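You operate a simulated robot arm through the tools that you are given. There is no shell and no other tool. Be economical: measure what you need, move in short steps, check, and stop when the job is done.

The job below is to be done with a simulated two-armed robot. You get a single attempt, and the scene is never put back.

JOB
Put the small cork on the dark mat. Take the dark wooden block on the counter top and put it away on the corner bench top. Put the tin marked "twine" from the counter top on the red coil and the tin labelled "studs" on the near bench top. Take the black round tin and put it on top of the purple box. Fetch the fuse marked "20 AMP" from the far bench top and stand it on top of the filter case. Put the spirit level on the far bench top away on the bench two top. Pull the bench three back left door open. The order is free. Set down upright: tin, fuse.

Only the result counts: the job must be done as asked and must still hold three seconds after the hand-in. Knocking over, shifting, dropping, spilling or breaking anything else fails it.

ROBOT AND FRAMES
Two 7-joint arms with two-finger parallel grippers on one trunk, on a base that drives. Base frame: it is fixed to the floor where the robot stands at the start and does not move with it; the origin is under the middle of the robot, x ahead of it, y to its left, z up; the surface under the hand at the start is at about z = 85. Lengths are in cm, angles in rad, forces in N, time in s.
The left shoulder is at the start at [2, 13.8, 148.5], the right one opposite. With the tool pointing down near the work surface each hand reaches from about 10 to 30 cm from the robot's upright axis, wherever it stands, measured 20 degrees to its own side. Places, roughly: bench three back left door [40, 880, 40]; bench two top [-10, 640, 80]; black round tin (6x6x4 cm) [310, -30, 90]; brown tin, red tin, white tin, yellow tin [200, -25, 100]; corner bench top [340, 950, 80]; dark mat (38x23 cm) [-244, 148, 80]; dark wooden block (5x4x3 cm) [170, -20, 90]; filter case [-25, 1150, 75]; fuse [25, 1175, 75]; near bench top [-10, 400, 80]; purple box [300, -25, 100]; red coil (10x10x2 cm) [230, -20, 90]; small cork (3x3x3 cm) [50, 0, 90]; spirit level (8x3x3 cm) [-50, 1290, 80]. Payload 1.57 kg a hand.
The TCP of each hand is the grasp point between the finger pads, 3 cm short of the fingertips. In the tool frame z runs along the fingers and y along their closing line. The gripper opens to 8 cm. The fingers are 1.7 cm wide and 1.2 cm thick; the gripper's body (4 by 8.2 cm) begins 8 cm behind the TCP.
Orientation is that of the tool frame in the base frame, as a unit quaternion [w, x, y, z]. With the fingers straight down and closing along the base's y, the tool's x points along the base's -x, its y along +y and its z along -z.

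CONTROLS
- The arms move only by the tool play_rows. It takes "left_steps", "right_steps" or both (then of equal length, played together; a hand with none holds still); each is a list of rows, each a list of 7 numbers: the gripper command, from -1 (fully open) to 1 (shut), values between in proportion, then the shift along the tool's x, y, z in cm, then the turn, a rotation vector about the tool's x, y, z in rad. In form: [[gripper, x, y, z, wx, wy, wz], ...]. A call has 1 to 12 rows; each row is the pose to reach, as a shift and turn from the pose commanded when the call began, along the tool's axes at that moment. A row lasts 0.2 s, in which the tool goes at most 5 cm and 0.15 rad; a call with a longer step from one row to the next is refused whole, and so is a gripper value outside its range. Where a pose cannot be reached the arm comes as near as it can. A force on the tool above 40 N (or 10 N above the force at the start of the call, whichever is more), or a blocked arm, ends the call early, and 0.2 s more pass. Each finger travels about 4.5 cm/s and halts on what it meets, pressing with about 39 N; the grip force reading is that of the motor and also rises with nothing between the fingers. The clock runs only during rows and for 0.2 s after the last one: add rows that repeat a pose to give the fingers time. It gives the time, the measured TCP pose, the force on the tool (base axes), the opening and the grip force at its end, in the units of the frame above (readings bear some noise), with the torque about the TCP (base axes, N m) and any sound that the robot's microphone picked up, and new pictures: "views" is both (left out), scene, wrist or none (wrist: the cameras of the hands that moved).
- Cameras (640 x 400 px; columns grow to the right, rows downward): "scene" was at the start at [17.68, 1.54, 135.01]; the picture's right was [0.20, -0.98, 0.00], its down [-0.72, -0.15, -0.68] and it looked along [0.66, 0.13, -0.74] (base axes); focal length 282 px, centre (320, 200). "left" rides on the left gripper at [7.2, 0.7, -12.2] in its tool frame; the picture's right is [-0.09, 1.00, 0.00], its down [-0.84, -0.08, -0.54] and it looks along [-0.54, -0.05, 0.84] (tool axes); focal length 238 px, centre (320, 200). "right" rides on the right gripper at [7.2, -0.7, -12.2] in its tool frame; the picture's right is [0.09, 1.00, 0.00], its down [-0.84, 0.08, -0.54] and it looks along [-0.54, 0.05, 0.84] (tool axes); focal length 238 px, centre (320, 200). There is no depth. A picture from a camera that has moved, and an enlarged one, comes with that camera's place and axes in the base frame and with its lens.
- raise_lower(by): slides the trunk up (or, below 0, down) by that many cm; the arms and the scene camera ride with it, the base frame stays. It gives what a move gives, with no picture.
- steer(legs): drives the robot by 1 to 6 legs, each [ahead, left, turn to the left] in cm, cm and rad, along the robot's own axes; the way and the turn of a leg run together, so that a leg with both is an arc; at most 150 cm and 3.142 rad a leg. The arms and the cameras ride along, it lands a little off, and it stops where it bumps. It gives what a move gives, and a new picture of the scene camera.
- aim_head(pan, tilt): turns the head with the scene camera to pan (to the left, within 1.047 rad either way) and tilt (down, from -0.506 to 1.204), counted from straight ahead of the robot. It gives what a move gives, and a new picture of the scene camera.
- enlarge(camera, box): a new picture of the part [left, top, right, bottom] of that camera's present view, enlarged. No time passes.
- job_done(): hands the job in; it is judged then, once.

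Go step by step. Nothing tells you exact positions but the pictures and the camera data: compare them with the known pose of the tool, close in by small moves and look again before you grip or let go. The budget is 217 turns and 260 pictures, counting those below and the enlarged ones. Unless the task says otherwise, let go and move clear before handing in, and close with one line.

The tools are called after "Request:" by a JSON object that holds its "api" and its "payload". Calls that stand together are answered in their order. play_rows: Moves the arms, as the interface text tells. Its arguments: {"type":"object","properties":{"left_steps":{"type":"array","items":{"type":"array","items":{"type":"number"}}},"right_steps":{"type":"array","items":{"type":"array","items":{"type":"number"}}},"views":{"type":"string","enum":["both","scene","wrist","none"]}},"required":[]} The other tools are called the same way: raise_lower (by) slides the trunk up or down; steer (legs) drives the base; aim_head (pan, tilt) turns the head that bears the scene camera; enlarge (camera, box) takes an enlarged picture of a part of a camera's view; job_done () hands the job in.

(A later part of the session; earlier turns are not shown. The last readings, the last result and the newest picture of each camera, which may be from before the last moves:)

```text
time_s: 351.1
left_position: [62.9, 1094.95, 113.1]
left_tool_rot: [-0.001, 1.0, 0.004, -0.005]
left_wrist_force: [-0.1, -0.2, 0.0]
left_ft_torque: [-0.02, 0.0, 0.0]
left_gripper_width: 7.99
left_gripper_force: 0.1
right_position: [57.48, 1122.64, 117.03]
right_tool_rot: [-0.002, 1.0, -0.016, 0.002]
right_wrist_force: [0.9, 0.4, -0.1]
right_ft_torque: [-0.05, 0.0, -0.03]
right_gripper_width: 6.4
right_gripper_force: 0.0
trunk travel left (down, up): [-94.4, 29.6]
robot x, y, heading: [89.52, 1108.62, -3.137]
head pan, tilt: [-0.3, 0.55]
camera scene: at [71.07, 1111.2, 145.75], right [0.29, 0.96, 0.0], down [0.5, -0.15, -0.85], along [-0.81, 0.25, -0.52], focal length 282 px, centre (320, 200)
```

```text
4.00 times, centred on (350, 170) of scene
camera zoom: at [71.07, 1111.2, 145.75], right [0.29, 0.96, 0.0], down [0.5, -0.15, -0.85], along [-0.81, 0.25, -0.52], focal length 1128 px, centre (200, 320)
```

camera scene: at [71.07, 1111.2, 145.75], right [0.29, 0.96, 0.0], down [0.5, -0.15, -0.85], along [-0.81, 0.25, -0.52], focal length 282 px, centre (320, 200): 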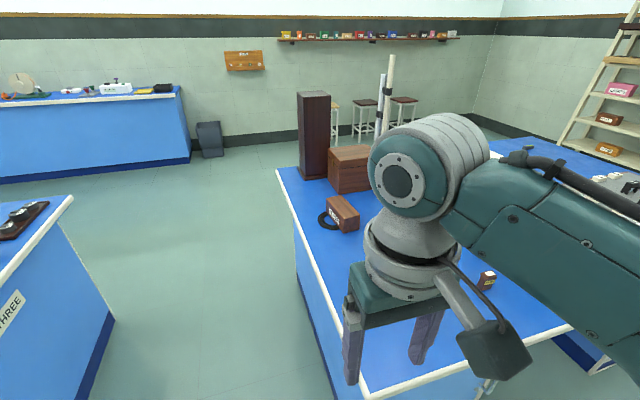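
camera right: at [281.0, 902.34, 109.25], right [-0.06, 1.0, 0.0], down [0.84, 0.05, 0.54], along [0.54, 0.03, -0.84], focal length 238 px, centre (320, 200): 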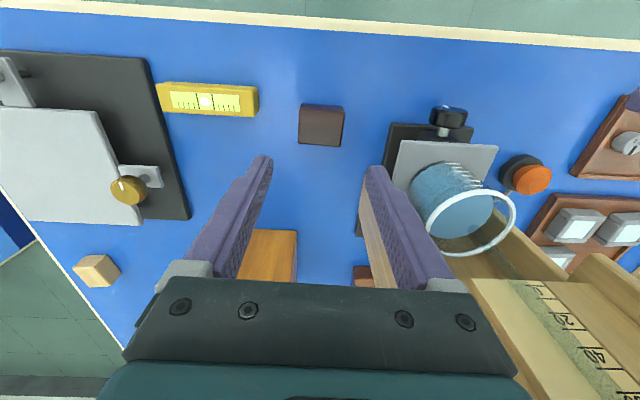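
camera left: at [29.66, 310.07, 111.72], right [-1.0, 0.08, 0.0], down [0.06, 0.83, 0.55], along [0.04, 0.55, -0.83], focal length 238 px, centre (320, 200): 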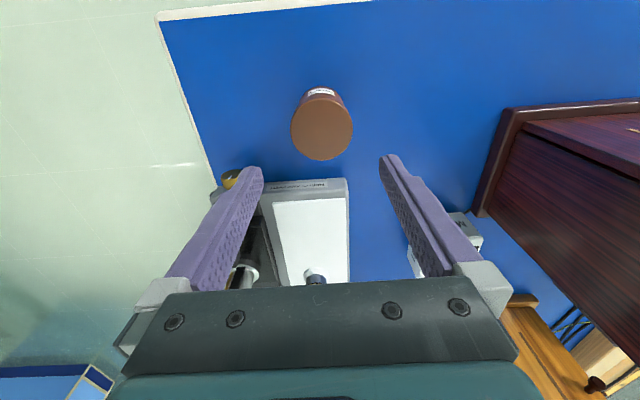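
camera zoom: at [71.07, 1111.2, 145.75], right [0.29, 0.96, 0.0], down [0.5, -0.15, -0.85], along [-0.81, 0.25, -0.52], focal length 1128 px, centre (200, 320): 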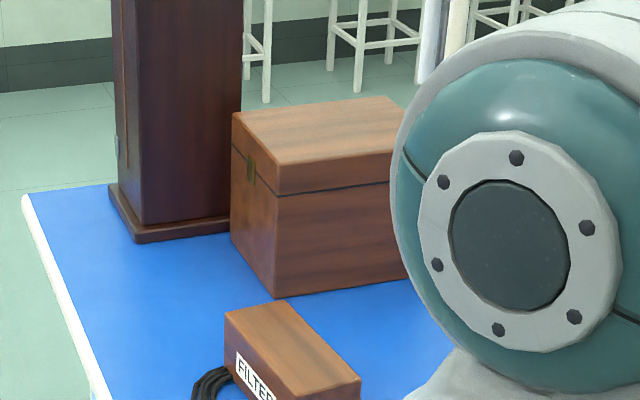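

The label reads "FILTER…": the brown box is the filter case. I go back to pick the 20 AMP fuse with the right hand.

Request:
{"api": "steer", "payload": {"legs": [[0, -52, 0], [24, 0, 0]]}}

Request:
{"api": "aim_head", "payload": {"pan": 0, "tilt": 1.0}}

Request:
{"api": "enlarge", "payload": {"camera": "right", "box": [0, 0, 640, 400]}}

```text
time_s: 355.5
left_position: [38.79, 1147.06, 113.05]
left_tool_rot: [-0.001, 1.0, 0.003, -0.005]
left_wrist_force: [0.2, -0.6, 0.1]
left_ft_torque: [0.02, -0.01, 0.03]
left_gripper_width: 7.99
left_gripper_force: 0.1
right_position: [33.4, 1174.78, 117.12]
right_tool_rot: [-0.002, 1.0, -0.018, 0.002]
right_wrist_force: [0.2, 0.4, 0.6]
right_ft_torque: [-0.02, 0.04, 0.01]
right_gripper_width: 6.4
right_gripper_force: 0.0
trunk travel left (down, up): [-94.4, 29.6]
robot x, y, heading: [65.62, 1160.79, -3.138]
head pan, tilt: [-0.3, 0.55]
camera scene: at [46.94, 1163.33, 145.76], right [0.3, 0.96, 0.0], down [0.5, -0.15, -0.85], along [-0.81, 0.25, -0.52], focal length 282 px, centre (320, 200)
```

scene: 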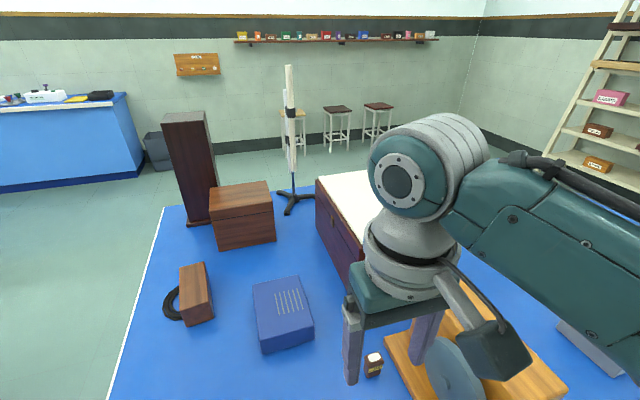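

```text
time_s: 356.4
left_position: [38.8, 1147.09, 113.18]
left_tool_rot: [0.0, 1.0, 0.003, -0.005]
left_wrist_force: [0.6, 0.4, -1.2]
left_ft_torque: [-0.04, -0.01, -0.03]
left_gripper_width: 8.0
left_gripper_force: 0.1
right_position: [33.34, 1174.87, 117.06]
right_tool_rot: [-0.002, 1.0, -0.018, 0.001]
right_wrist_force: [0.8, 0.5, -0.2]
right_ft_torque: [-0.03, 0.02, -0.01]
right_gripper_width: 6.41
right_gripper_force: 0.1
trunk travel left (down, up): [-94.4, 29.6]
robot x, y, heading: [65.55, 1160.73, -3.146]
head pan, tilt: [0.0, 1.0]
camera scene: at [48.55, 1160.68, 142.11], right [0.0, 1.0, 0.0], down [0.84, 0.0, -0.54], along [-0.54, 0.0, -0.84], focal length 282 px, centre (320, 200)
```

scene: 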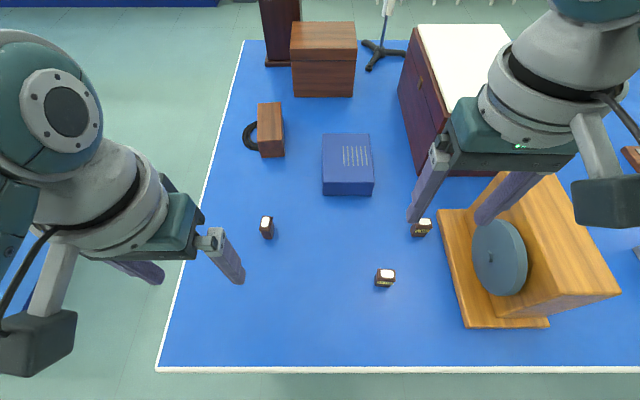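

```text
1.00 times, centred on (320, 200) of right (not enlarged: the box is as wide or as high as the picture)
camera zoom: at [40.47, 1175.18, 129.21], right [0.06, -1.0, 0.0], down [-0.84, -0.05, 0.54], along [-0.54, -0.03, -0.84], focal length 238 px, centre (320, 200)
```

zoom: 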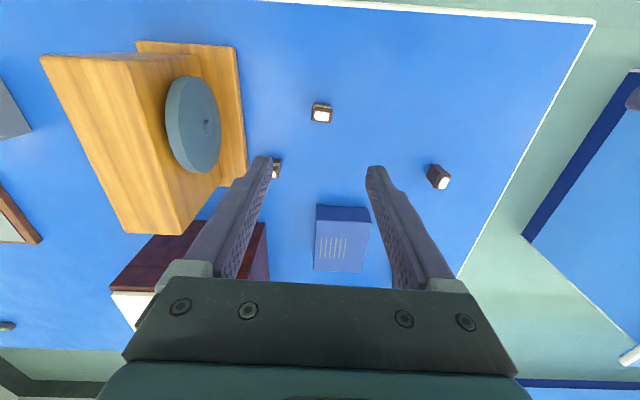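

The fuse is at [30.3,1174.4]. The orange stand is too close for the right forearm, so I'll use the left hand, first raising the right hand high.

Request:
{"api": "play_rows", "payload": {"right_steps": [[-1, -1, 0, -4, 0, 0, 0], [-1, -2, 0, -8, 0, 0, 0], [-1, -2, 0, -12, 0, 0, 0], [-1, -2, 0, -16, 0, 0, 0], [-1, -2, 0, -18, 0, 0, 0]], "views": "none"}}

Request:
{"api": "steer", "payload": {"legs": [[0, -27.5, 0], [4, 0, 0]]}}

Request:
{"api": "enlarge", "payload": {"camera": "left", "box": [0, 0, 640, 400]}}

```text
time_s: 357.6
left_position: [38.77, 1147.12, 112.92]
left_tool_rot: [0.0, 1.0, 0.003, -0.004]
left_wrist_force: [0.1, 0.2, -0.1]
left_ft_torque: [0.01, 0.02, 0.0]
left_gripper_width: 7.99
left_gripper_force: 0.0
right_position: [31.16, 1174.65, 134.94]
right_tool_rot: [-0.002, 1.0, -0.018, 0.002]
right_wrist_force: [-0.3, 0.7, 0.2]
right_ft_torque: [0.01, 0.01, -0.03]
right_gripper_width: 7.99
right_gripper_force: 0.1
trunk travel left (down, up): [-94.4, 29.6]
robot x, y, heading: [65.53, 1160.69, -3.138]
head pan, tilt: [0.0, 1.0]
```

```text
time_s: 360.0
left_position: [34.73, 1174.15, 113.06]
left_tool_rot: [0.0, 1.0, 0.004, -0.005]
left_wrist_force: [0.0, -0.2, 0.3]
left_ft_torque: [-0.01, -0.05, -0.02]
left_gripper_width: 8.0
left_gripper_force: 0.1
right_position: [27.04, 1201.77, 134.92]
right_tool_rot: [-0.002, 1.0, -0.017, 0.002]
right_wrist_force: [-0.6, -0.2, 0.6]
right_ft_torque: [0.0, 0.01, 0.01]
right_gripper_width: 7.99
right_gripper_force: 0.0
trunk travel left (down, up): [-94.4, 29.6]
robot x, y, heading: [61.77, 1187.72, -3.138]
head pan, tilt: [0.0, 1.0]
camera scene: at [44.51, 1187.91, 142.1], right [0.0, 1.0, 0.0], down [0.84, 0.0, -0.54], along [-0.54, 0.0, -0.84], focal length 282 px, centre (320, 200)
```

scene: 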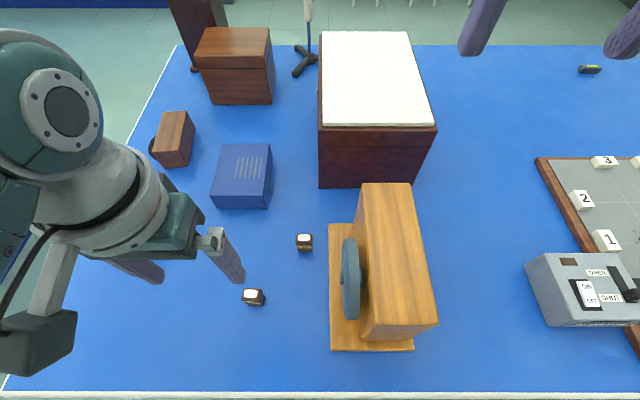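

```text
1.00 times, centred on (320, 200) of left (not enlarged: the box is as wide or as high as the picture)
camera zoom: at [42.12, 1173.64, 125.15], right [-0.08, -1.0, 0.0], down [-0.83, 0.07, 0.55], along [-0.55, 0.05, -0.84], focal length 238 px, centre (320, 200)
```

zoom: 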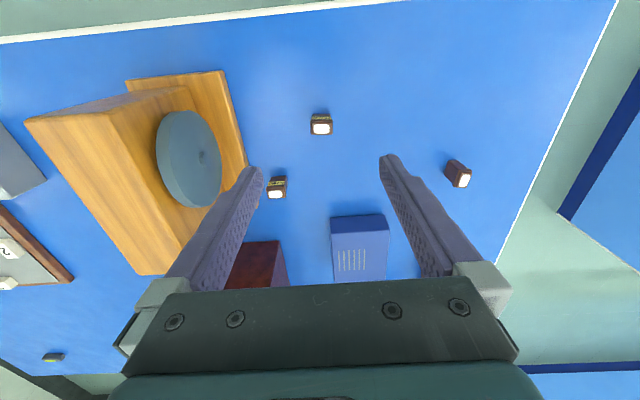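

Fuse at [30.3,1174.5] by the left camera too. I align the left hand over it and lower the trunk.

Request:
{"api": "play_rows", "payload": {"left_steps": [[-1, -2.2, -0.2, 0, 0, 0, 0], [-1, -4.4, -0.35, 0, 0, 0, 0]], "views": "none"}}

Request:
{"api": "raise_lower", "payload": {"by": -19}}

Request:
{"api": "play_rows", "payload": {"left_steps": [[-1, 0, 0, 2, 0, 0, 0], [-1, 0, 0, 2, 0, 0, 0]], "views": "both"}}

```text
time_s: 360.6
left_position: [30.29, 1174.54, 112.86]
left_tool_rot: [0.0, 1.0, 0.005, -0.005]
left_wrist_force: [-0.1, 0.6, 0.6]
left_ft_torque: [-0.02, -0.01, 0.02]
left_gripper_width: 8.01
left_gripper_force: 0.1
right_position: [27.02, 1201.81, 134.98]
right_tool_rot: [-0.002, 1.0, -0.016, 0.002]
right_wrist_force: [0.6, 0.8, 0.6]
right_ft_torque: [0.0, -0.03, 0.02]
right_gripper_width: 8.0
right_gripper_force: 0.1
trunk travel left (down, up): [-94.4, 29.6]
robot x, y, heading: [61.71, 1188.08, -3.134]
head pan, tilt: [0.0, 1.0]
```

```text
time_s: 362.7
left_position: [30.36, 1174.51, 93.9]
left_tool_rot: [0.001, 1.0, 0.004, -0.003]
left_wrist_force: [0.7, -0.2, -0.6]
left_ft_torque: [0.0, -0.02, -0.01]
left_gripper_width: 8.0
left_gripper_force: 0.0
right_position: [27.06, 1201.86, 115.82]
right_tool_rot: [-0.001, 1.0, -0.016, 0.003]
right_wrist_force: [-0.6, 0.3, 0.1]
right_ft_torque: [0.03, 0.02, -0.02]
right_gripper_width: 7.99
right_gripper_force: 0.0
trunk travel left (down, up): [-75.4, 48.6]
robot x, y, heading: [61.62, 1187.85, -3.136]
head pan, tilt: [0.0, 1.0]
```

```text
time_s: 363.3
left_position: [30.24, 1174.5, 92.04]
left_tool_rot: [0.0, 1.0, 0.005, -0.004]
left_wrist_force: [-0.2, -0.3, -0.3]
left_ft_torque: [0.01, -0.01, 0.0]
left_gripper_width: 8.01
left_gripper_force: 0.0
right_position: [27.07, 1201.74, 115.84]
right_tool_rot: [-0.001, 1.0, -0.016, 0.002]
right_wrist_force: [-0.2, 0.3, -0.3]
right_ft_torque: [0.05, -0.01, 0.02]
right_gripper_width: 8.02
right_gripper_force: 0.1
trunk travel left (down, up): [-75.4, 48.6]
robot x, y, heading: [61.59, 1187.85, -3.137]
head pan, tilt: [0.0, 1.0]
camera scene: at [44.51, 1187.91, 123.11], right [0.0, 1.0, 0.0], down [0.84, 0.0, -0.54], along [-0.54, 0.0, -0.84], focal length 282 px, centre (320, 200)
camera left: at [37.66, 1173.84, 104.01], right [-0.08, -1.0, 0.0], down [-0.83, 0.07, 0.55], along [-0.55, 0.05, -0.84], focal length 238 px, centre (320, 200)
```

scene: 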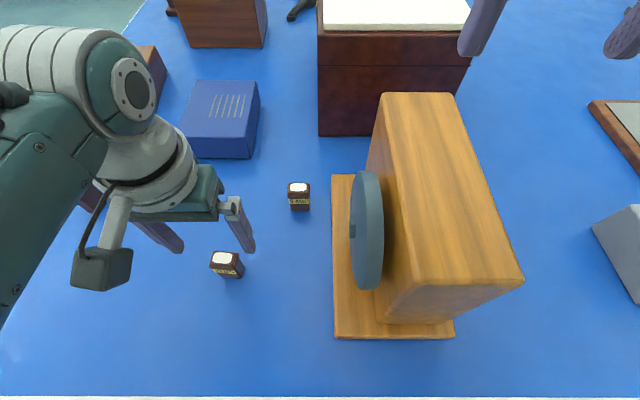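
left: 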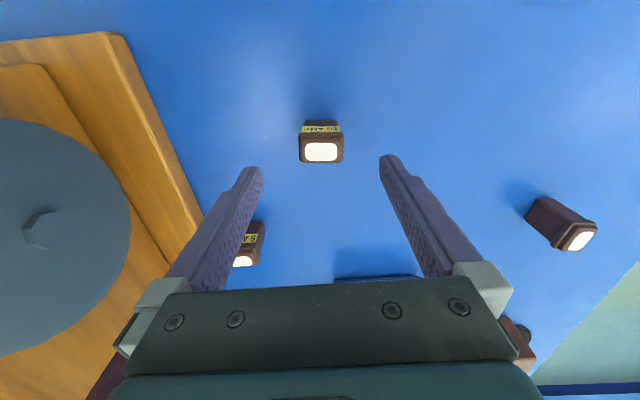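

Aligned. Descend and grip the fuse.

Request:
{"api": "play_rows", "payload": {"left_steps": [[-1, 0.4, 0.1, 3, 0, 0, 0], [-1, 0.4, 0.1, 6, 0, 0, 0], [-1, 0.4, 0.1, 8.3, 0, 0, 0], [-1, 0.4, 0.1, 8.3, 0, 0, 0], [1, 0.4, 0.1, 8.3, 0, 0, 0], [1, 0.4, 0.1, 8.3, 0, 0, 0], [1, 0.4, 0.1, 8.3, 0, 0, 0], [1, 0.4, 0.1, 8.3, 0, 0, 0], [1, 0.4, 0.1, 8.3, 0, 0, 0]], "views": "wrist"}}

```text
time_s: 365.3
left_position: [30.82, 1174.37, 83.59]
left_tool_rot: [0.0, 1.0, 0.004, -0.004]
left_wrist_force: [-0.2, 0.0, 0.0]
left_ft_torque: [0.01, -0.02, 0.02]
left_gripper_width: 3.39
left_gripper_force: 34.9
right_position: [27.19, 1201.79, 115.97]
right_tool_rot: [-0.001, 1.0, -0.016, 0.002]
right_wrist_force: [0.2, 0.2, 0.3]
right_ft_torque: [0.03, 0.02, 0.01]
right_gripper_width: 8.0
right_gripper_force: 0.1
trunk travel left (down, up): [-75.4, 48.6]
robot x, y, heading: [61.8, 1187.97, -3.138]
head pan, tilt: [0.0, 1.0]
camera left: at [38.16, 1173.78, 95.71], right [-0.08, -1.0, 0.0], down [-0.83, 0.07, 0.55], along [-0.55, 0.05, -0.84], focal length 238 px, centre (320, 200)
```

left: 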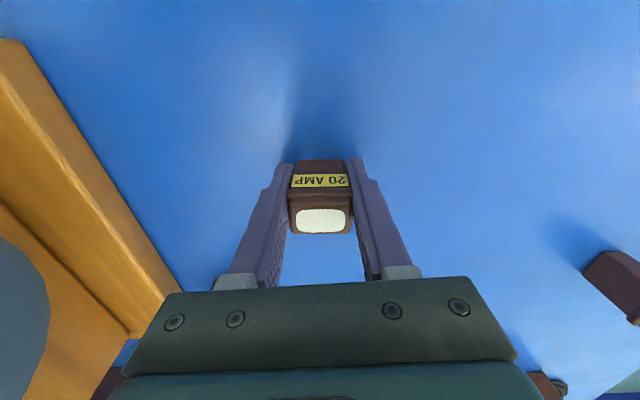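

Fuse held. I lift, back out, and go round into the gap at the bench's left end, facing the filter case.

Request:
{"api": "raise_lower", "payload": {"by": 26}}

Request:
{"api": "steer", "payload": {"legs": [[-55, 0, 0], [0, 105, 0], [118, 0, 0], [0, 0, -1.57]]}}

Request:
{"api": "aim_head", "payload": {"pan": 0, "tilt": 0.85}}

```text
time_s: 367.9
left_position: [30.78, 1174.43, 109.64]
left_tool_rot: [0.0, 1.0, 0.004, -0.004]
left_wrist_force: [-1.0, 0.2, -0.4]
left_ft_torque: [-0.01, 0.03, -0.02]
left_gripper_width: 3.34
left_gripper_force: 38.8
right_position: [27.16, 1201.81, 141.99]
right_tool_rot: [-0.001, 1.0, -0.017, 0.001]
right_wrist_force: [-0.3, -0.4, 0.6]
right_ft_torque: [0.01, -0.01, 0.01]
right_gripper_width: 8.01
right_gripper_force: 0.1
trunk travel left (down, up): [-101.4, 22.6]
robot x, y, heading: [61.86, 1188.39, -3.138]
head pan, tilt: [0.0, 1.0]
```

```text
time_s: 385.5
left_position: [-16.85, 1108.78, 109.7]
left_tool_rot: [-0.003, 0.734, -0.679, -0.004]
left_wrist_force: [-0.6, -0.6, -0.8]
left_ft_torque: [-0.02, 0.01, -0.03]
left_gripper_width: 3.35
left_gripper_force: 39.5
right_position: [10.35, 1114.42, 141.83]
right_tool_rot: [0.0, 0.72, -0.694, 0.003]
right_wrist_force: [0.2, 0.7, -0.6]
right_ft_torque: [-0.02, 0.01, -0.04]
right_gripper_width: 8.01
right_gripper_force: 0.0
trunk travel left (down, up): [-101.4, 22.6]
robot x, y, heading: [-1.46, 1079.43, 1.642]
head pan, tilt: [0.0, 1.0]
camera scene: at [-2.5, 1096.01, 149.1], right [1.0, 0.07, 0.0], down [0.06, -0.84, -0.54], along [-0.04, 0.54, -0.84], focal length 282 px, centre (320, 200)
```

scene: 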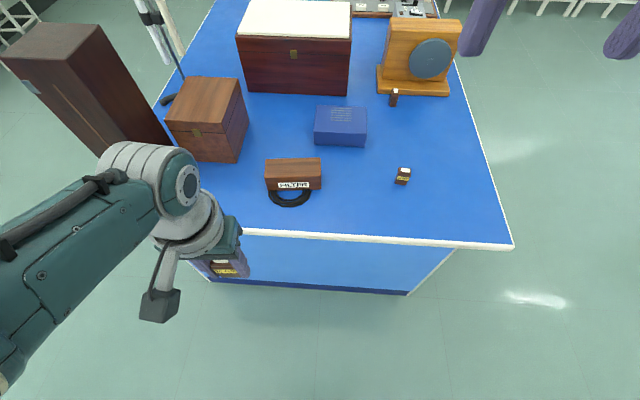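

```text
time_s: 386.2
left_position: [-17.01, 1108.77, 109.68]
left_tool_rot: [-0.003, 0.734, -0.68, -0.003]
left_wrist_force: [0.3, 0.6, -1.1]
left_ft_torque: [0.0, 0.01, -0.01]
left_gripper_width: 3.33
left_gripper_force: 39.0
right_position: [10.2, 1114.44, 141.93]
right_tool_rot: [0.001, 0.719, -0.695, 0.003]
right_wrist_force: [-0.7, 0.1, 0.0]
right_ft_torque: [0.02, 0.0, 0.01]
right_gripper_width: 8.01
right_gripper_force: 0.0
trunk travel left (down, up): [-101.4, 22.6]
robot x, y, heading: [-1.55, 1079.14, 1.644]
head pan, tilt: [0.0, 0.85]
camera scene: at [-2.56, 1096.86, 150.21], right [1.0, 0.07, 0.0], down [0.05, -0.75, -0.66], along [-0.05, 0.66, -0.75], focal length 282 px, centre (320, 200)
```

scene: 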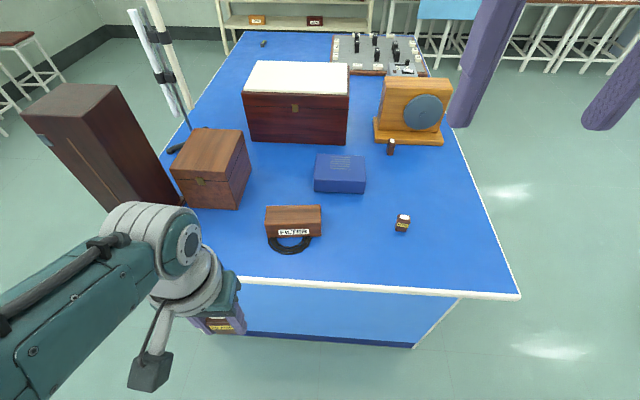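

The case is labelled FILTER, its top centre at about [-14.2,1146.8]. I straighten up, drive in, and lower.

Request:
{"api": "steer", "payload": {"legs": [[0, 0, -0.072], [36.8, 0, 0]]}}

Request:
{"api": "raise_lower", "payload": {"by": -12}}

Request:
{"api": "enlarge", "payload": {"camera": "left", "box": [0, 0, 640, 400]}}

```text
time_s: 389.0
left_position: [-13.98, 1146.74, 109.67]
left_tool_rot: [0.004, -0.705, 0.71, 0.003]
left_wrist_force: [-0.1, -0.5, -0.8]
left_ft_torque: [0.0, 0.02, -0.07]
left_gripper_width: 3.31
left_gripper_force: 39.8
right_position: [13.57, 1149.98, 141.95]
right_tool_rot: [-0.001, -0.69, 0.724, -0.003]
right_wrist_force: [0.9, 0.2, 0.3]
right_ft_torque: [0.0, -0.03, 0.01]
right_gripper_width: 7.98
right_gripper_force: 0.1
trunk travel left (down, up): [-101.4, 22.6]
robot x, y, heading: [-1.1, 1115.57, 1.557]
head pan, tilt: [0.0, 0.85]
camera scene: at [-0.76, 1133.48, 150.22], right [1.0, -0.01, 0.0], down [-0.01, -0.75, -0.66], along [0.01, 0.66, -0.75], focal length 282 px, centre (320, 200)
```

scene: 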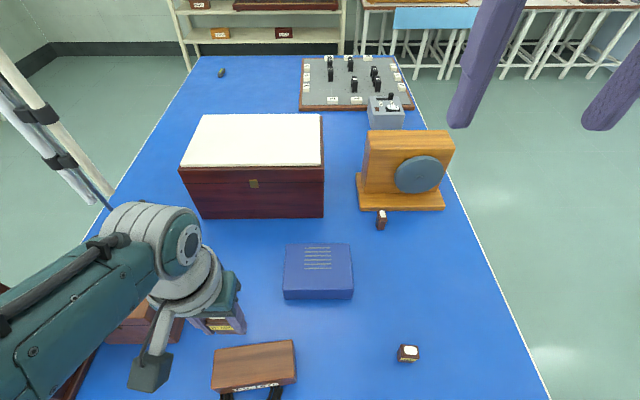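

```text
time_s: 390.5
left_position: [-14.03, 1146.63, 97.66]
left_tool_rot: [0.004, -0.704, 0.71, 0.003]
left_wrist_force: [-0.3, -0.2, -0.5]
left_ft_torque: [0.03, -0.01, 0.02]
left_gripper_width: 3.32
left_gripper_force: 38.7
right_position: [13.47, 1149.82, 129.94]
right_tool_rot: [-0.001, -0.689, 0.725, -0.003]
right_wrist_force: [-0.4, -0.2, 0.5]
right_ft_torque: [0.0, 0.02, -0.02]
right_gripper_width: 7.99
right_gripper_force: 0.0
trunk travel left (down, up): [-89.4, 34.6]
robot x, y, heading: [-0.81, 1115.81, 1.554]
head pan, tilt: [0.0, 0.85]
```

```text
1.00 times, centred on (320, 200) of left (not enlarged: the box is as wide or as high as the picture)
camera zoom: at [-14.72, 1139.32, 109.7], right [-0.99, 0.1, 0.0], down [0.08, 0.83, 0.55], along [0.06, 0.55, -0.84], focal length 238 px, centre (320, 200)
```

zoom: 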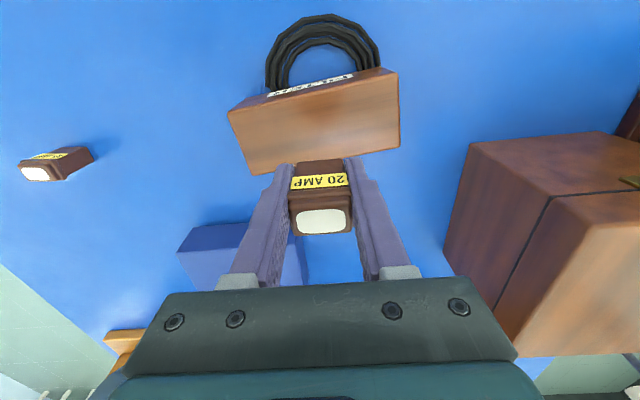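

The fuse hangs above the case's centre. I shift 0.4 cm toward me and lower to contact.

Request:
{"api": "play_rows", "payload": {"left_steps": [[1, 0.4, 0, 3, 0, 0, 0], [1, 0.4, 0, 5.5, 0, 0, 0], [1, 0.4, 0, 6.3, 0, 0, 0], [1, 0.4, 0, 6.6, 0, 0, 0], [1, 0.4, 0, 6.9, 0, 0, 0], [1, 0.4, 0, 7.2, 0, 0, 0], [1, 0.4, 0, 7.5, 0, 0, 0], [1, 0.4, 0, 7.8, 0, 0, 0], [1, 0.4, 0, 8.1, 0, 0, 0]], "views": "both"}}

```text
time_s: 392.5
left_position: [-14.38, 1144.54, 93.44]
left_tool_rot: [0.003, -0.704, 0.71, 0.004]
left_wrist_force: [0.3, 0.0, -1.1]
left_ft_torque: [0.03, 0.0, 0.03]
left_gripper_width: 3.32
left_gripper_force: 38.6
left hand out of reach, approached as far as the arm can: row 2, 3, 4, 5, 6, 7, 8, 9
right_position: [13.48, 1149.94, 129.93]
right_tool_rot: [-0.001, -0.689, 0.725, -0.003]
right_wrist_force: [0.0, 0.1, 0.4]
right_ft_torque: [0.02, 0.0, -0.01]
right_gripper_width: 8.0
right_gripper_force: 0.1
trunk travel left (down, up): [-89.4, 34.6]
robot x, y, heading: [-0.99, 1115.8, 1.558]
head pan, tilt: [0.0, 0.85]
camera scene: at [-0.76, 1133.48, 138.22], right [1.0, -0.01, 0.0], down [-0.01, -0.75, -0.66], along [0.01, 0.66, -0.75], focal length 282 px, centre (320, 200)
camera left: at [-15.12, 1137.27, 105.42], right [-0.99, 0.1, 0.0], down [0.08, 0.83, 0.55], along [0.06, 0.55, -0.84], focal length 238 px, centre (320, 200)
```

scene: 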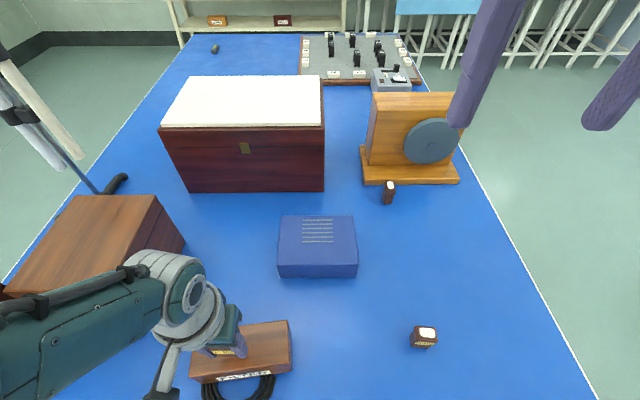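
left: 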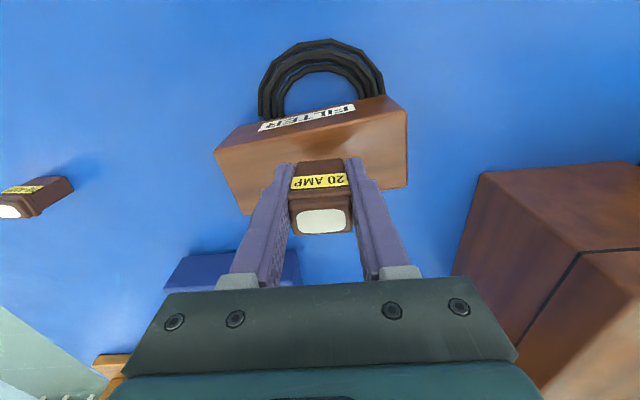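

Reach limit again. I lift the hand, lower the trunk 8 cm, and retry.

Request:
{"api": "play_rows", "payload": {"left_steps": [[1, 0, 0, -4, 0, 0, 0], [1, 0, 0, -8, 0, 0, 0], [1, 0, 0, -10, 0, 0, 0]], "views": "none"}}

Request:
{"api": "raise_lower", "payload": {"by": -7}}

Request:
{"api": "enlarge", "payload": {"camera": "left", "box": [0, 0, 640, 400]}}

```text
time_s: 393.3
left_position: [-14.24, 1144.31, 103.2]
left_tool_rot: [0.002, -0.705, 0.71, 0.002]
left_wrist_force: [-0.1, 0.0, 0.1]
left_ft_torque: [-0.01, -0.01, -0.01]
left_gripper_width: 3.3
left_gripper_force: 39.1
right_position: [13.51, 1149.93, 129.84]
right_tool_rot: [-0.001, -0.689, 0.724, -0.004]
right_wrist_force: [0.7, -0.4, 0.2]
right_ft_torque: [-0.02, 0.0, 0.01]
right_gripper_width: 8.0
right_gripper_force: 0.0
trunk travel left (down, up): [-89.4, 34.6]
robot x, y, heading: [-1.05, 1115.83, 1.555]
head pan, tilt: [0.0, 0.85]
```

```text
time_s: 394.4
left_position: [-14.29, 1144.48, 96.22]
left_tool_rot: [0.003, -0.704, 0.71, 0.003]
left_wrist_force: [0.0, 0.2, -0.1]
left_ft_torque: [-0.02, -0.01, -0.01]
left_gripper_width: 3.29
left_gripper_force: 39.1
right_position: [13.45, 1149.85, 122.79]
right_tool_rot: [-0.001, -0.69, 0.724, -0.003]
right_wrist_force: [-0.5, -1.0, 0.4]
right_ft_torque: [-0.02, 0.02, 0.03]
right_gripper_width: 8.01
right_gripper_force: 0.0
trunk travel left (down, up): [-82.4, 41.6]
robot x, y, heading: [-0.91, 1115.73, 1.559]
head pan, tilt: [0.0, 0.85]
```

```text
1.00 times, centred on (320, 200) of left (not enlarged: the box is as wide or as high as the picture)
camera zoom: at [-14.97, 1137.11, 108.19], right [-0.99, 0.1, 0.0], down [0.08, 0.83, 0.55], along [0.06, 0.55, -0.84], focal length 238 px, centre (320, 200)
```

zoom: 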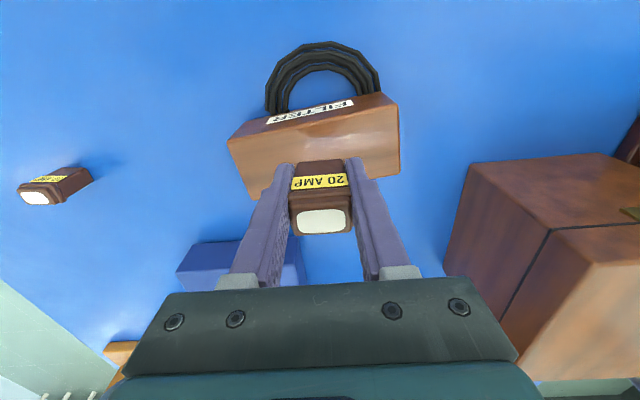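

Now within reach. I shift 1.7 cm forward and lower to contact.

Request:
{"api": "play_rows", "payload": {"left_steps": [[1, -1.7, -0.4, 0, 0, 0, 0], [1, -1.7, -0.4, 3, 0, 0, 0], [1, -1.7, -0.4, 4.8, 0, 0, 0], [1, -1.7, -0.4, 5.2, 0, 0, 0], [1, -1.7, -0.4, 5.5, 0, 0, 0], [1, -1.7, -0.4, 5.8, 0, 0, 0], [1, -1.7, -0.4, 6.1, 0, 0, 0], [1, -1.7, -0.4, 6.4, 0, 0, 0], [1, -1.7, -0.4, 6.7, 0, 0, 0], [1, -1.7, -0.4, 7.0, 0, 0, 0]], "views": "wrist"}}

```text
time_s: 396.2
left_position: [-13.91, 1146.47, 90.0]
left_tool_rot: [0.005, -0.704, 0.71, 0.005]
left_wrist_force: [-1.2, -6.3, 24.0]
left_ft_torque: [-0.04, 0.16, 0.01]
left_gripper_width: 3.34
left_gripper_force: 39.2
right_position: [13.32, 1150.05, 122.98]
right_tool_rot: [-0.001, -0.69, 0.724, -0.002]
right_wrist_force: [0.4, -0.5, 0.6]
right_ft_torque: [-0.01, -0.02, -0.02]
right_gripper_width: 8.0
right_gripper_force: 0.0
trunk travel left (down, up): [-82.4, 41.6]
robot x, y, heading: [-1.09, 1115.75, 1.557]
head pan, tilt: [0.0, 0.85]
stopped in row 9 (left hand): the force on the tool passed its limit at 50 N (the readings are from after the stop); the commanded pose is now the measured one
camera left: at [-14.55, 1139.13, 102.02], right [-0.99, 0.1, 0.0], down [0.08, 0.83, 0.55], along [0.06, 0.55, -0.83], focal length 238 px, centre (320, 200)
```

left: 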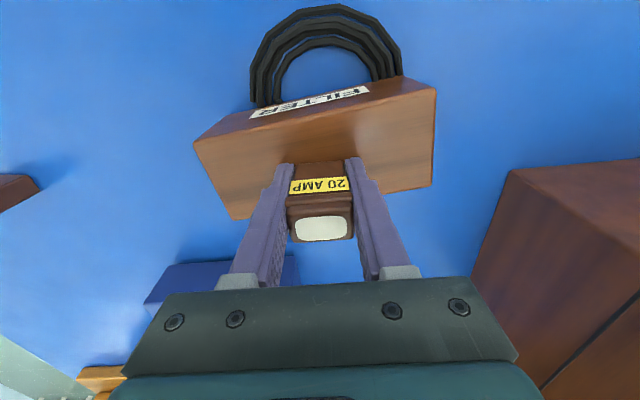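

The fuse base sits ~1.2 cm toward the case's back edge; I lift slightly, shift toward me and set down again.

Request:
{"api": "play_rows", "payload": {"left_steps": [[1, 0, 0, -1.2, 0, 0, 0], [1, 1.2, 0, -1.2, 0, 0, 0], [1, 1.2, 0, -0.6, 0, 0, 0], [1, 1.2, 0, -0.3, 0, 0, 0], [1, 1.2, 0, 0, 0, 0, 0], [1, 1.2, 0, 0.2, 0, 0, 0]], "views": "wrist"}}

```text
time_s: 397.5
left_position: [-13.7, 1145.23, 89.96]
left_tool_rot: [0.004, -0.704, 0.71, 0.002]
left_wrist_force: [-0.2, -8.9, 26.2]
left_ft_torque: [-0.03, 0.13, 0.06]
left_gripper_width: 3.33
left_gripper_force: 38.6
right_position: [13.37, 1149.91, 122.89]
right_tool_rot: [-0.001, -0.689, 0.724, -0.002]
right_wrist_force: [0.0, -0.9, -0.5]
right_ft_torque: [0.01, 0.01, -0.04]
right_gripper_width: 8.01
right_gripper_force: 0.0
trunk travel left (down, up): [-82.4, 41.6]
robot x, y, heading: [-0.98, 1115.72, 1.558]
head pan, tilt: [0.0, 0.85]
stopped in row 6 (left hand): the force on the tool passed its limit at 49 N (the readings are from after the stop); the commanded pose is now the measured one
camera left: at [-14.51, 1137.94, 102.04], right [-0.99, 0.1, 0.0], down [0.08, 0.83, 0.55], along [0.06, 0.55, -0.83], focal length 238 px, centre (320, 200)
```

left: 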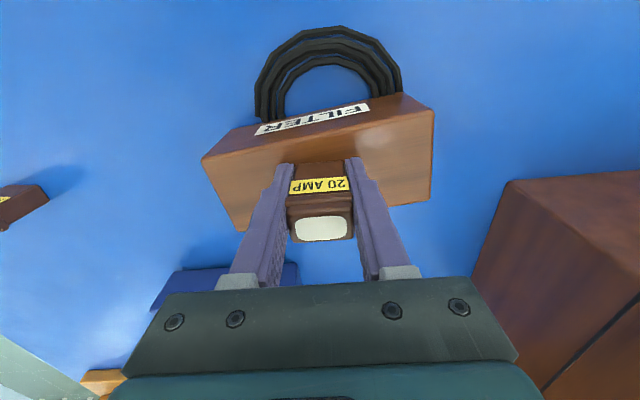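

Well placed. Release slowly and lift straight up.

Request:
{"api": "play_rows", "payload": {"left_steps": [[0.3, 0, 0, -0.15, 0, 0, 0], [-0.1, 0, 0, -0.15, 0, 0, 0], [-0.4, 0, 0, -0.15, 0, 0, 0], [-0.4, 0, 0, -0.15, 0, 0, 0], [-0.4, 0, 0, -3, 0, 0, 0], [-0.4, 0, 0, -7, 0, 0, 0], [-0.4, 0, 0, -11, 0, 0, 0]], "views": "wrist"}}

```text
time_s: 399.1
left_position: [-13.84, 1145.01, 100.93]
left_tool_rot: [0.005, -0.704, 0.71, 0.002]
left_wrist_force: [-0.7, 0.0, 0.0]
left_ft_torque: [0.04, 0.01, -0.03]
left_gripper_width: 5.6
left_gripper_force: 0.0
right_position: [13.47, 1149.83, 122.97]
right_tool_rot: [0.0, -0.689, 0.724, -0.003]
right_wrist_force: [-0.1, 0.4, 0.1]
right_ft_torque: [0.01, 0.01, 0.01]
right_gripper_width: 8.05
right_gripper_force: 0.1
trunk travel left (down, up): [-82.4, 41.6]
robot x, y, heading: [-1.13, 1115.43, 1.557]
head pan, tilt: [0.0, 0.85]
camera left: at [-14.62, 1137.64, 113.01], right [-0.99, 0.1, 0.0], down [0.08, 0.83, 0.55], along [0.06, 0.55, -0.84], focal length 238 px, centre (320, 200)
```

left: 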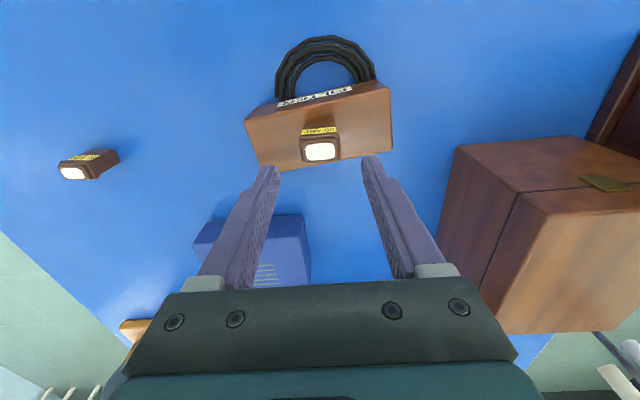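

Fuse stands on the filter case. Next, the spirit level near [-52,1287]: I go around along the bench's left side.

Request:
{"api": "raise_lower", "payload": {"by": 12}}

Request:
{"api": "steer", "payload": {"legs": [[-33, 0, 0.013], [0, 100, 0], [120, 0, 0], [60, 0, 0]]}}

Request:
{"api": "aim_head", "payload": {"pan": -0.5, "tilt": 0.9}}

```text
time_s: 400.6
left_position: [-13.89, 1145.0, 112.98]
left_tool_rot: [0.004, -0.704, 0.711, 0.003]
left_wrist_force: [0.8, 0.7, -0.3]
left_ft_torque: [-0.03, 0.03, 0.03]
left_gripper_width: 5.6
left_gripper_force: 0.0
right_position: [13.4, 1149.87, 134.93]
right_tool_rot: [-0.001, -0.69, 0.724, -0.004]
right_wrist_force: [-0.1, -0.2, 0.5]
right_ft_torque: [0.03, 0.02, -0.03]
right_gripper_width: 7.97
right_gripper_force: 0.0
trunk travel left (down, up): [-94.4, 29.6]
robot x, y, heading: [-0.96, 1115.45, 1.559]
head pan, tilt: [0.0, 0.85]
```

```text
time_s: 416.3
left_position: [-111.54, 1294.35, 112.97]
left_tool_rot: [0.005, -0.702, 0.712, 0.002]
left_wrist_force: [-0.3, -0.4, 0.9]
left_ft_torque: [-0.03, 0.0, 0.0]
left_gripper_width: 5.62
left_gripper_force: 0.0
right_position: [-84.21, 1299.15, 134.82]
right_tool_rot: [0.0, -0.688, 0.726, -0.003]
right_wrist_force: [-0.2, -0.9, -0.1]
right_ft_torque: [-0.01, 0.04, 0.01]
right_gripper_width: 8.02
right_gripper_force: 0.1
trunk travel left (down, up): [-94.4, 29.6]
robot x, y, heading: [-98.77, 1264.77, 1.557]
head pan, tilt: [0.0, 0.85]
camera scene: at [-98.46, 1282.76, 143.22], right [1.0, -0.02, 0.0], down [-0.01, -0.75, -0.66], along [0.01, 0.66, -0.75], focal length 282 px, centre (320, 200)
```

scene: 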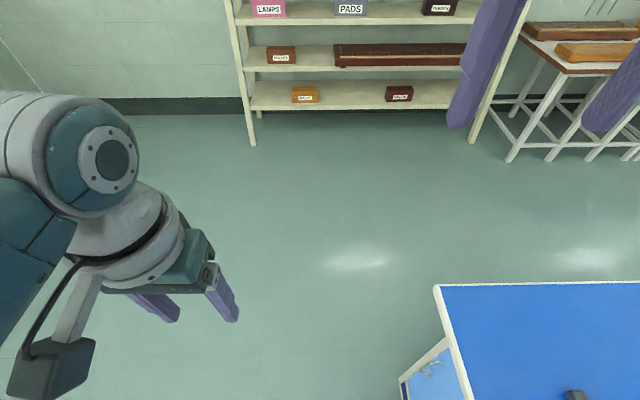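

```text
time_s: 417.2
left_position: [-111.53, 1294.34, 112.94]
left_tool_rot: [0.005, -0.702, 0.712, 0.002]
left_wrist_force: [-0.7, -0.1, 0.1]
left_ft_torque: [-0.01, -0.02, -0.02]
left_gripper_width: 5.62
left_gripper_force: 0.0
right_position: [-84.08, 1299.02, 134.82]
right_tool_rot: [0.0, -0.688, 0.726, -0.003]
right_wrist_force: [-0.1, 0.2, 0.6]
right_ft_torque: [-0.01, 0.05, 0.01]
right_gripper_width: 8.02
right_gripper_force: 0.0
trunk travel left (down, up): [-94.4, 29.6]
robot x, y, heading: [-98.82, 1264.85, 1.551]
head pan, tilt: [-0.499, 0.901]
camera scene: at [-94.88, 1281.51, 142.83], right [0.87, -0.49, 0.0], down [-0.39, -0.68, -0.62], along [0.31, 0.54, -0.78], focal length 282 px, centre (320, 200)
```

scene: 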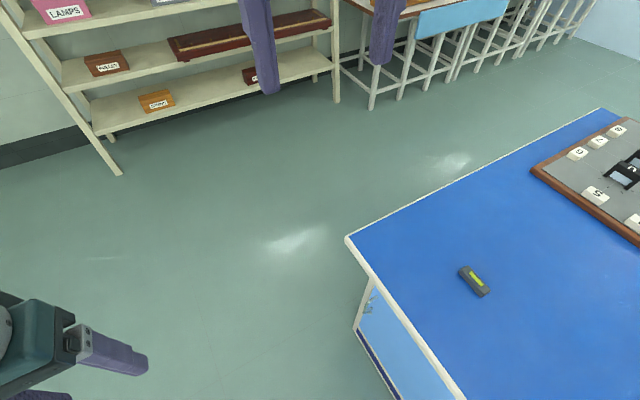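

The level lies along y at [-51.9,1286.5]. I shift closer and reach out sideways with the right hand.

Request:
{"api": "steer", "payload": {"legs": [[-3, -17, 0.014]]}}

Request:
{"api": "raise_lower", "payload": {"by": -15}}

Request:
{"api": "play_rows", "payload": {"right_steps": [[-1, 1.4, -2.1, 3.2, 0, 0, 0], [-1, 2.8, -4.3, 6.4, 0, 0, 0], [-1, 4.2, -6.5, 9.6, 0, 0, 0], [-1, 5.6, -8.6, 12.8, 0, 0, 0], [-1, 7, -10.8, 16, 0, 0, 0], [-1, 8.4, -12.9, 19.2, 0, 0, 0], [-1, 9.8, -15.1, 22, 0, 0, 0], [-1, 9.8, -15.1, 22, 0, 0, 0]], "views": "wrist"}}

```text
time_s: 418.7
left_position: [-95.29, 1291.05, 112.95]
left_tool_rot: [-0.005, 0.707, -0.707, -0.002]
left_wrist_force: [-1.1, -0.2, 0.6]
left_ft_torque: [-0.02, 0.0, 0.0]
left_gripper_width: 5.58
left_gripper_force: 0.1
right_position: [-67.93, 1296.21, 134.93]
right_tool_rot: [-0.001, -0.692, 0.721, -0.003]
right_wrist_force: [-0.6, 0.1, 0.2]
right_ft_torque: [-0.02, -0.01, 0.02]
right_gripper_width: 8.0
right_gripper_force: 0.0
trunk travel left (down, up): [-94.4, 29.6]
robot x, y, heading: [-82.12, 1261.89, 1.567]
head pan, tilt: [-0.499, 0.901]
camera scene: at [-78.41, 1278.37, 142.83], right [0.88, -0.48, 0.0], down [-0.38, -0.69, -0.62], along [0.3, 0.54, -0.78], focal length 282 px, centre (320, 200)
```

scene: 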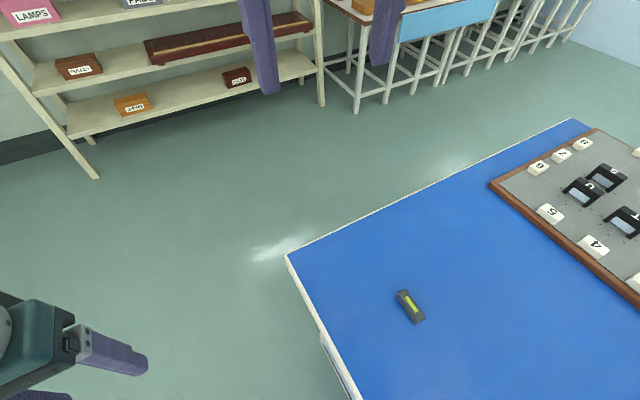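

```text
time_s: 420.5
left_position: [-95.21, 1290.96, 98.01]
left_tool_rot: [-0.005, 0.707, -0.707, -0.003]
left_wrist_force: [0.4, 0.2, -0.5]
left_ft_torque: [0.01, -0.01, 0.01]
left_gripper_width: 5.6
left_gripper_force: 0.0
right_position: [-67.93, 1296.08, 119.96]
right_tool_rot: [-0.001, -0.693, 0.721, -0.003]
right_wrist_force: [0.8, 0.1, 0.1]
right_ft_torque: [-0.03, 0.03, 0.03]
right_gripper_width: 8.0
right_gripper_force: 0.0
trunk travel left (down, up): [-79.4, 44.6]
robot x, y, heading: [-82.12, 1261.95, 1.564]
head pan, tilt: [-0.499, 0.901]
```

```text
time_s: 422.3
left_position: [-95.24, 1291.06, 97.88]
left_tool_rot: [-0.005, 0.707, -0.707, -0.003]
left_wrist_force: [0.3, 0.0, 0.3]
left_ft_torque: [-0.03, 0.0, 0.0]
left_gripper_width: 5.6
left_gripper_force: 0.0
right_position: [-53.29, 1285.49, 97.7]
right_tool_rot: [-0.002, -0.692, 0.722, -0.003]
right_wrist_force: [0.1, 0.5, -0.3]
right_ft_torque: [0.03, 0.0, 0.02]
right_gripper_width: 7.99
right_gripper_force: 0.1
trunk travel left (down, up): [-79.4, 44.6]
robot x, y, heading: [-82.03, 1261.82, 1.567]
head pan, tilt: [-0.499, 0.901]
camera right: at [-52.99, 1278.38, 109.91], right [-1.0, -0.05, 0.0], down [-0.05, 0.84, 0.54], along [-0.03, 0.54, -0.84], focal length 238 px, centre (320, 200)
```

right: 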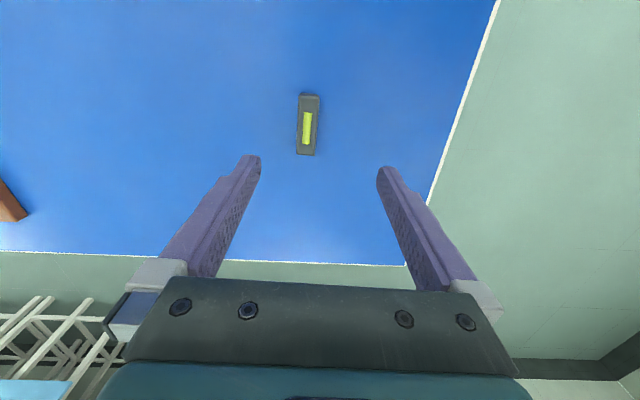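

Level centred at [-51.9,1285.8]. I lower the trunk 4 cm for reach, then descend and grip.

Request:
{"api": "raise_lower", "payload": {"by": -5}}

Request:
{"api": "play_rows", "payload": {"right_steps": [[-1, -0.3, -1.4, 3, 0, 0, 0], [-1, -0.3, -1.4, 6, 0, 0, 0], [-1, -0.3, -1.4, 8.5, 0, 0, 0], [-1, -0.3, -1.4, 9.4, 0, 0, 0], [-1, -0.3, -1.4, 9.4, 0, 0, 0]], "views": "wrist"}}

```text
time_s: 423.2
left_position: [-95.17, 1291.03, 93.02]
left_tool_rot: [-0.006, 0.707, -0.707, -0.002]
left_wrist_force: [0.6, -0.4, -0.3]
left_ft_torque: [-0.03, 0.03, 0.04]
left_gripper_width: 5.59
left_gripper_force: 0.0
right_position: [-53.3, 1285.66, 92.76]
right_tool_rot: [-0.001, -0.692, 0.721, -0.003]
right_wrist_force: [0.9, 0.0, 0.6]
right_ft_torque: [0.01, 0.0, 0.03]
right_gripper_width: 7.97
right_gripper_force: 0.1
trunk travel left (down, up): [-74.4, 49.6]
robot x, y, heading: [-82.43, 1261.96, 1.564]
head pan, tilt: [-0.499, 0.901]
```

```text
time_s: 424.4
left_position: [-95.29, 1291.01, 92.95]
left_tool_rot: [0.005, -0.707, 0.707, 0.002]
left_wrist_force: [-1.2, -1.0, 0.2]
left_ft_torque: [0.03, 0.02, 0.01]
left_gripper_width: 5.6
left_gripper_force: 0.0
right_position: [-51.85, 1285.61, 83.25]
right_tool_rot: [0.001, -0.693, 0.721, -0.002]
right_wrist_force: [0.3, -0.3, -0.1]
right_ft_torque: [-0.01, -0.01, -0.01]
right_gripper_width: 8.0
right_gripper_force: 0.1
trunk travel left (down, up): [-74.4, 49.6]
robot x, y, heading: [-82.25, 1261.84, 1.562]
head pan, tilt: [-0.499, 0.901]
camera right: at [-51.52, 1278.63, 95.48], right [-1.0, -0.05, 0.0], down [-0.04, 0.84, 0.54], along [-0.03, 0.54, -0.84], focal length 238 px, centre (320, 200)
```

right: 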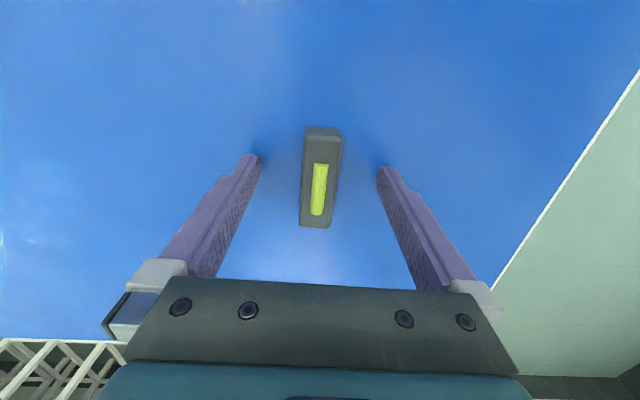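

Level between the fingers. Close and lift.

Request:
{"api": "play_rows", "payload": {"right_steps": [[0, 0, 0, 0, 0, 0, 0], [1, 0, 0, 0, 0, 0, 0], [1, 0, 0, 0, 0, 0, 0], [1, 0, 0, 0, 0, 0, 0], [1, 0, 0, 0, 0, 0, 0], [1, 0, 0, -4, 0, 0, 0], [1, 0, 0, -8, 0, 0, 0], [1, 0, 0, -12, 0, 0, 0]], "views": "wrist"}}

```text
time_s: 426.2
left_position: [-95.17, 1291.01, 92.95]
left_tool_rot: [0.004, -0.707, 0.707, 0.002]
left_wrist_force: [-0.5, 0.2, -0.3]
left_ft_torque: [-0.03, 0.0, 0.02]
left_gripper_width: 5.64
left_gripper_force: 0.0
right_position: [-52.01, 1285.89, 95.25]
right_tool_rot: [0.0, -0.692, 0.722, -0.003]
right_wrist_force: [0.1, 0.2, -0.6]
right_ft_torque: [-0.01, 0.01, 0.01]
right_gripper_width: 2.29
right_gripper_force: 35.3
trunk travel left (down, up): [-74.4, 49.6]
robot x, y, heading: [-81.85, 1261.64, 1.561]
head pan, tilt: [-0.499, 0.901]
camera right: at [-51.76, 1278.68, 107.44], right [-1.0, -0.05, 0.0], down [-0.04, 0.84, 0.54], along [-0.02, 0.54, -0.84], focal length 238 px, centre (320, 200)
```

right: 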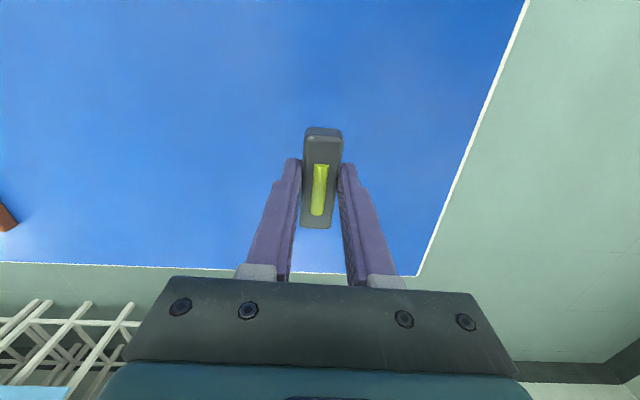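

Level held. I bring the hand back in, raise, and drive round to the aisle facing the benches.

Request:
{"api": "play_rows", "payload": {"right_steps": [[1, 0, 3, -3, 0, 0, 0], [1, 0, 6, -6, 0, 0, 0], [1, -2, 9, -9, 0, 0, 0], [1, -4, 12, -11, 0, 0, 0], [1, -6, 15, -13, 0, 0, 0]], "views": "none"}}

Request:
{"api": "raise_lower", "payload": {"by": 20}}

Request:
{"api": "steer", "payload": {"legs": [[-120, 0, 0], [-60, 0, 0], [0, -120, 0], [0, -120, 0], [0, 0, 1.57], [0, 140, 0]]}}

```text
time_s: 427.4
left_position: [-95.33, 1291.02, 92.99]
left_tool_rot: [0.005, -0.707, 0.707, 0.003]
left_wrist_force: [-0.1, -0.4, 0.0]
left_ft_torque: [0.0, 0.03, 0.02]
left_gripper_width: 5.61
left_gripper_force: 0.0
right_position: [-66.79, 1292.61, 108.39]
right_tool_rot: [0.0, -0.692, 0.722, -0.003]
right_wrist_force: [0.7, -0.4, -1.5]
right_ft_torque: [-0.03, -0.01, -0.02]
right_gripper_width: 2.28
right_gripper_force: 35.8
trunk travel left (down, up): [-74.4, 49.6]
robot x, y, heading: [-82.15, 1261.6, 1.566]
head pan, tilt: [-0.499, 0.901]
```

```text
time_s: 429.6
left_position: [-95.3, 1290.92, 112.85]
left_tool_rot: [-0.005, 0.708, -0.707, -0.002]
left_wrist_force: [-0.4, 0.0, -0.7]
left_ft_torque: [0.01, -0.03, -0.02]
left_gripper_width: 5.57
left_gripper_force: 0.0
right_position: [-66.67, 1292.51, 128.35]
right_tool_rot: [-0.001, -0.693, 0.721, -0.003]
right_wrist_force: [0.3, -0.1, -0.8]
right_ft_torque: [-0.01, 0.03, -0.02]
right_gripper_width: 2.29
right_gripper_force: 35.9
trunk travel left (down, up): [-94.4, 29.6]
robot x, y, heading: [-82.36, 1262.09, 1.567]
head pan, tilt: [-0.499, 0.901]
```

```text
time_s: 460.3
left_position: [133.32, 932.6, 112.81]
left_tool_rot: [-0.002, 1.0, 0.012, -0.005]
left_wrist_force: [0.3, -0.5, 0.0]
left_ft_torque: [-0.01, -0.02, 0.01]
left_gripper_width: 5.63
left_gripper_force: 0.0
right_position: [131.05, 961.1, 128.39]
right_tool_rot: [-0.001, 1.0, -0.009, 0.002]
right_wrist_force: [-0.6, 0.4, -0.5]
right_ft_torque: [-0.01, 0.0, 0.0]
right_gripper_width: 2.28
right_gripper_force: 35.3
trunk travel left (down, up): [-94.4, 29.6]
robot x, y, heading: [162.42, 946.81, -3.122]
head pan, tilt: [-0.499, 0.901]
camera scene: at [145.43, 949.75, 142.83], right [0.46, 0.89, 0.0], down [0.69, -0.36, -0.62], along [-0.55, 0.29, -0.78], focal length 282 px, centre (320, 200)
```

scene: 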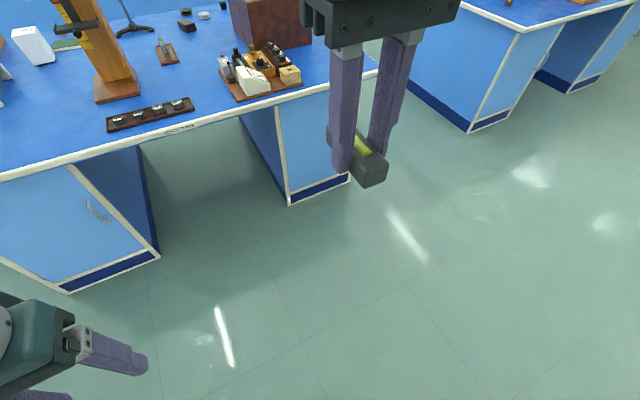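

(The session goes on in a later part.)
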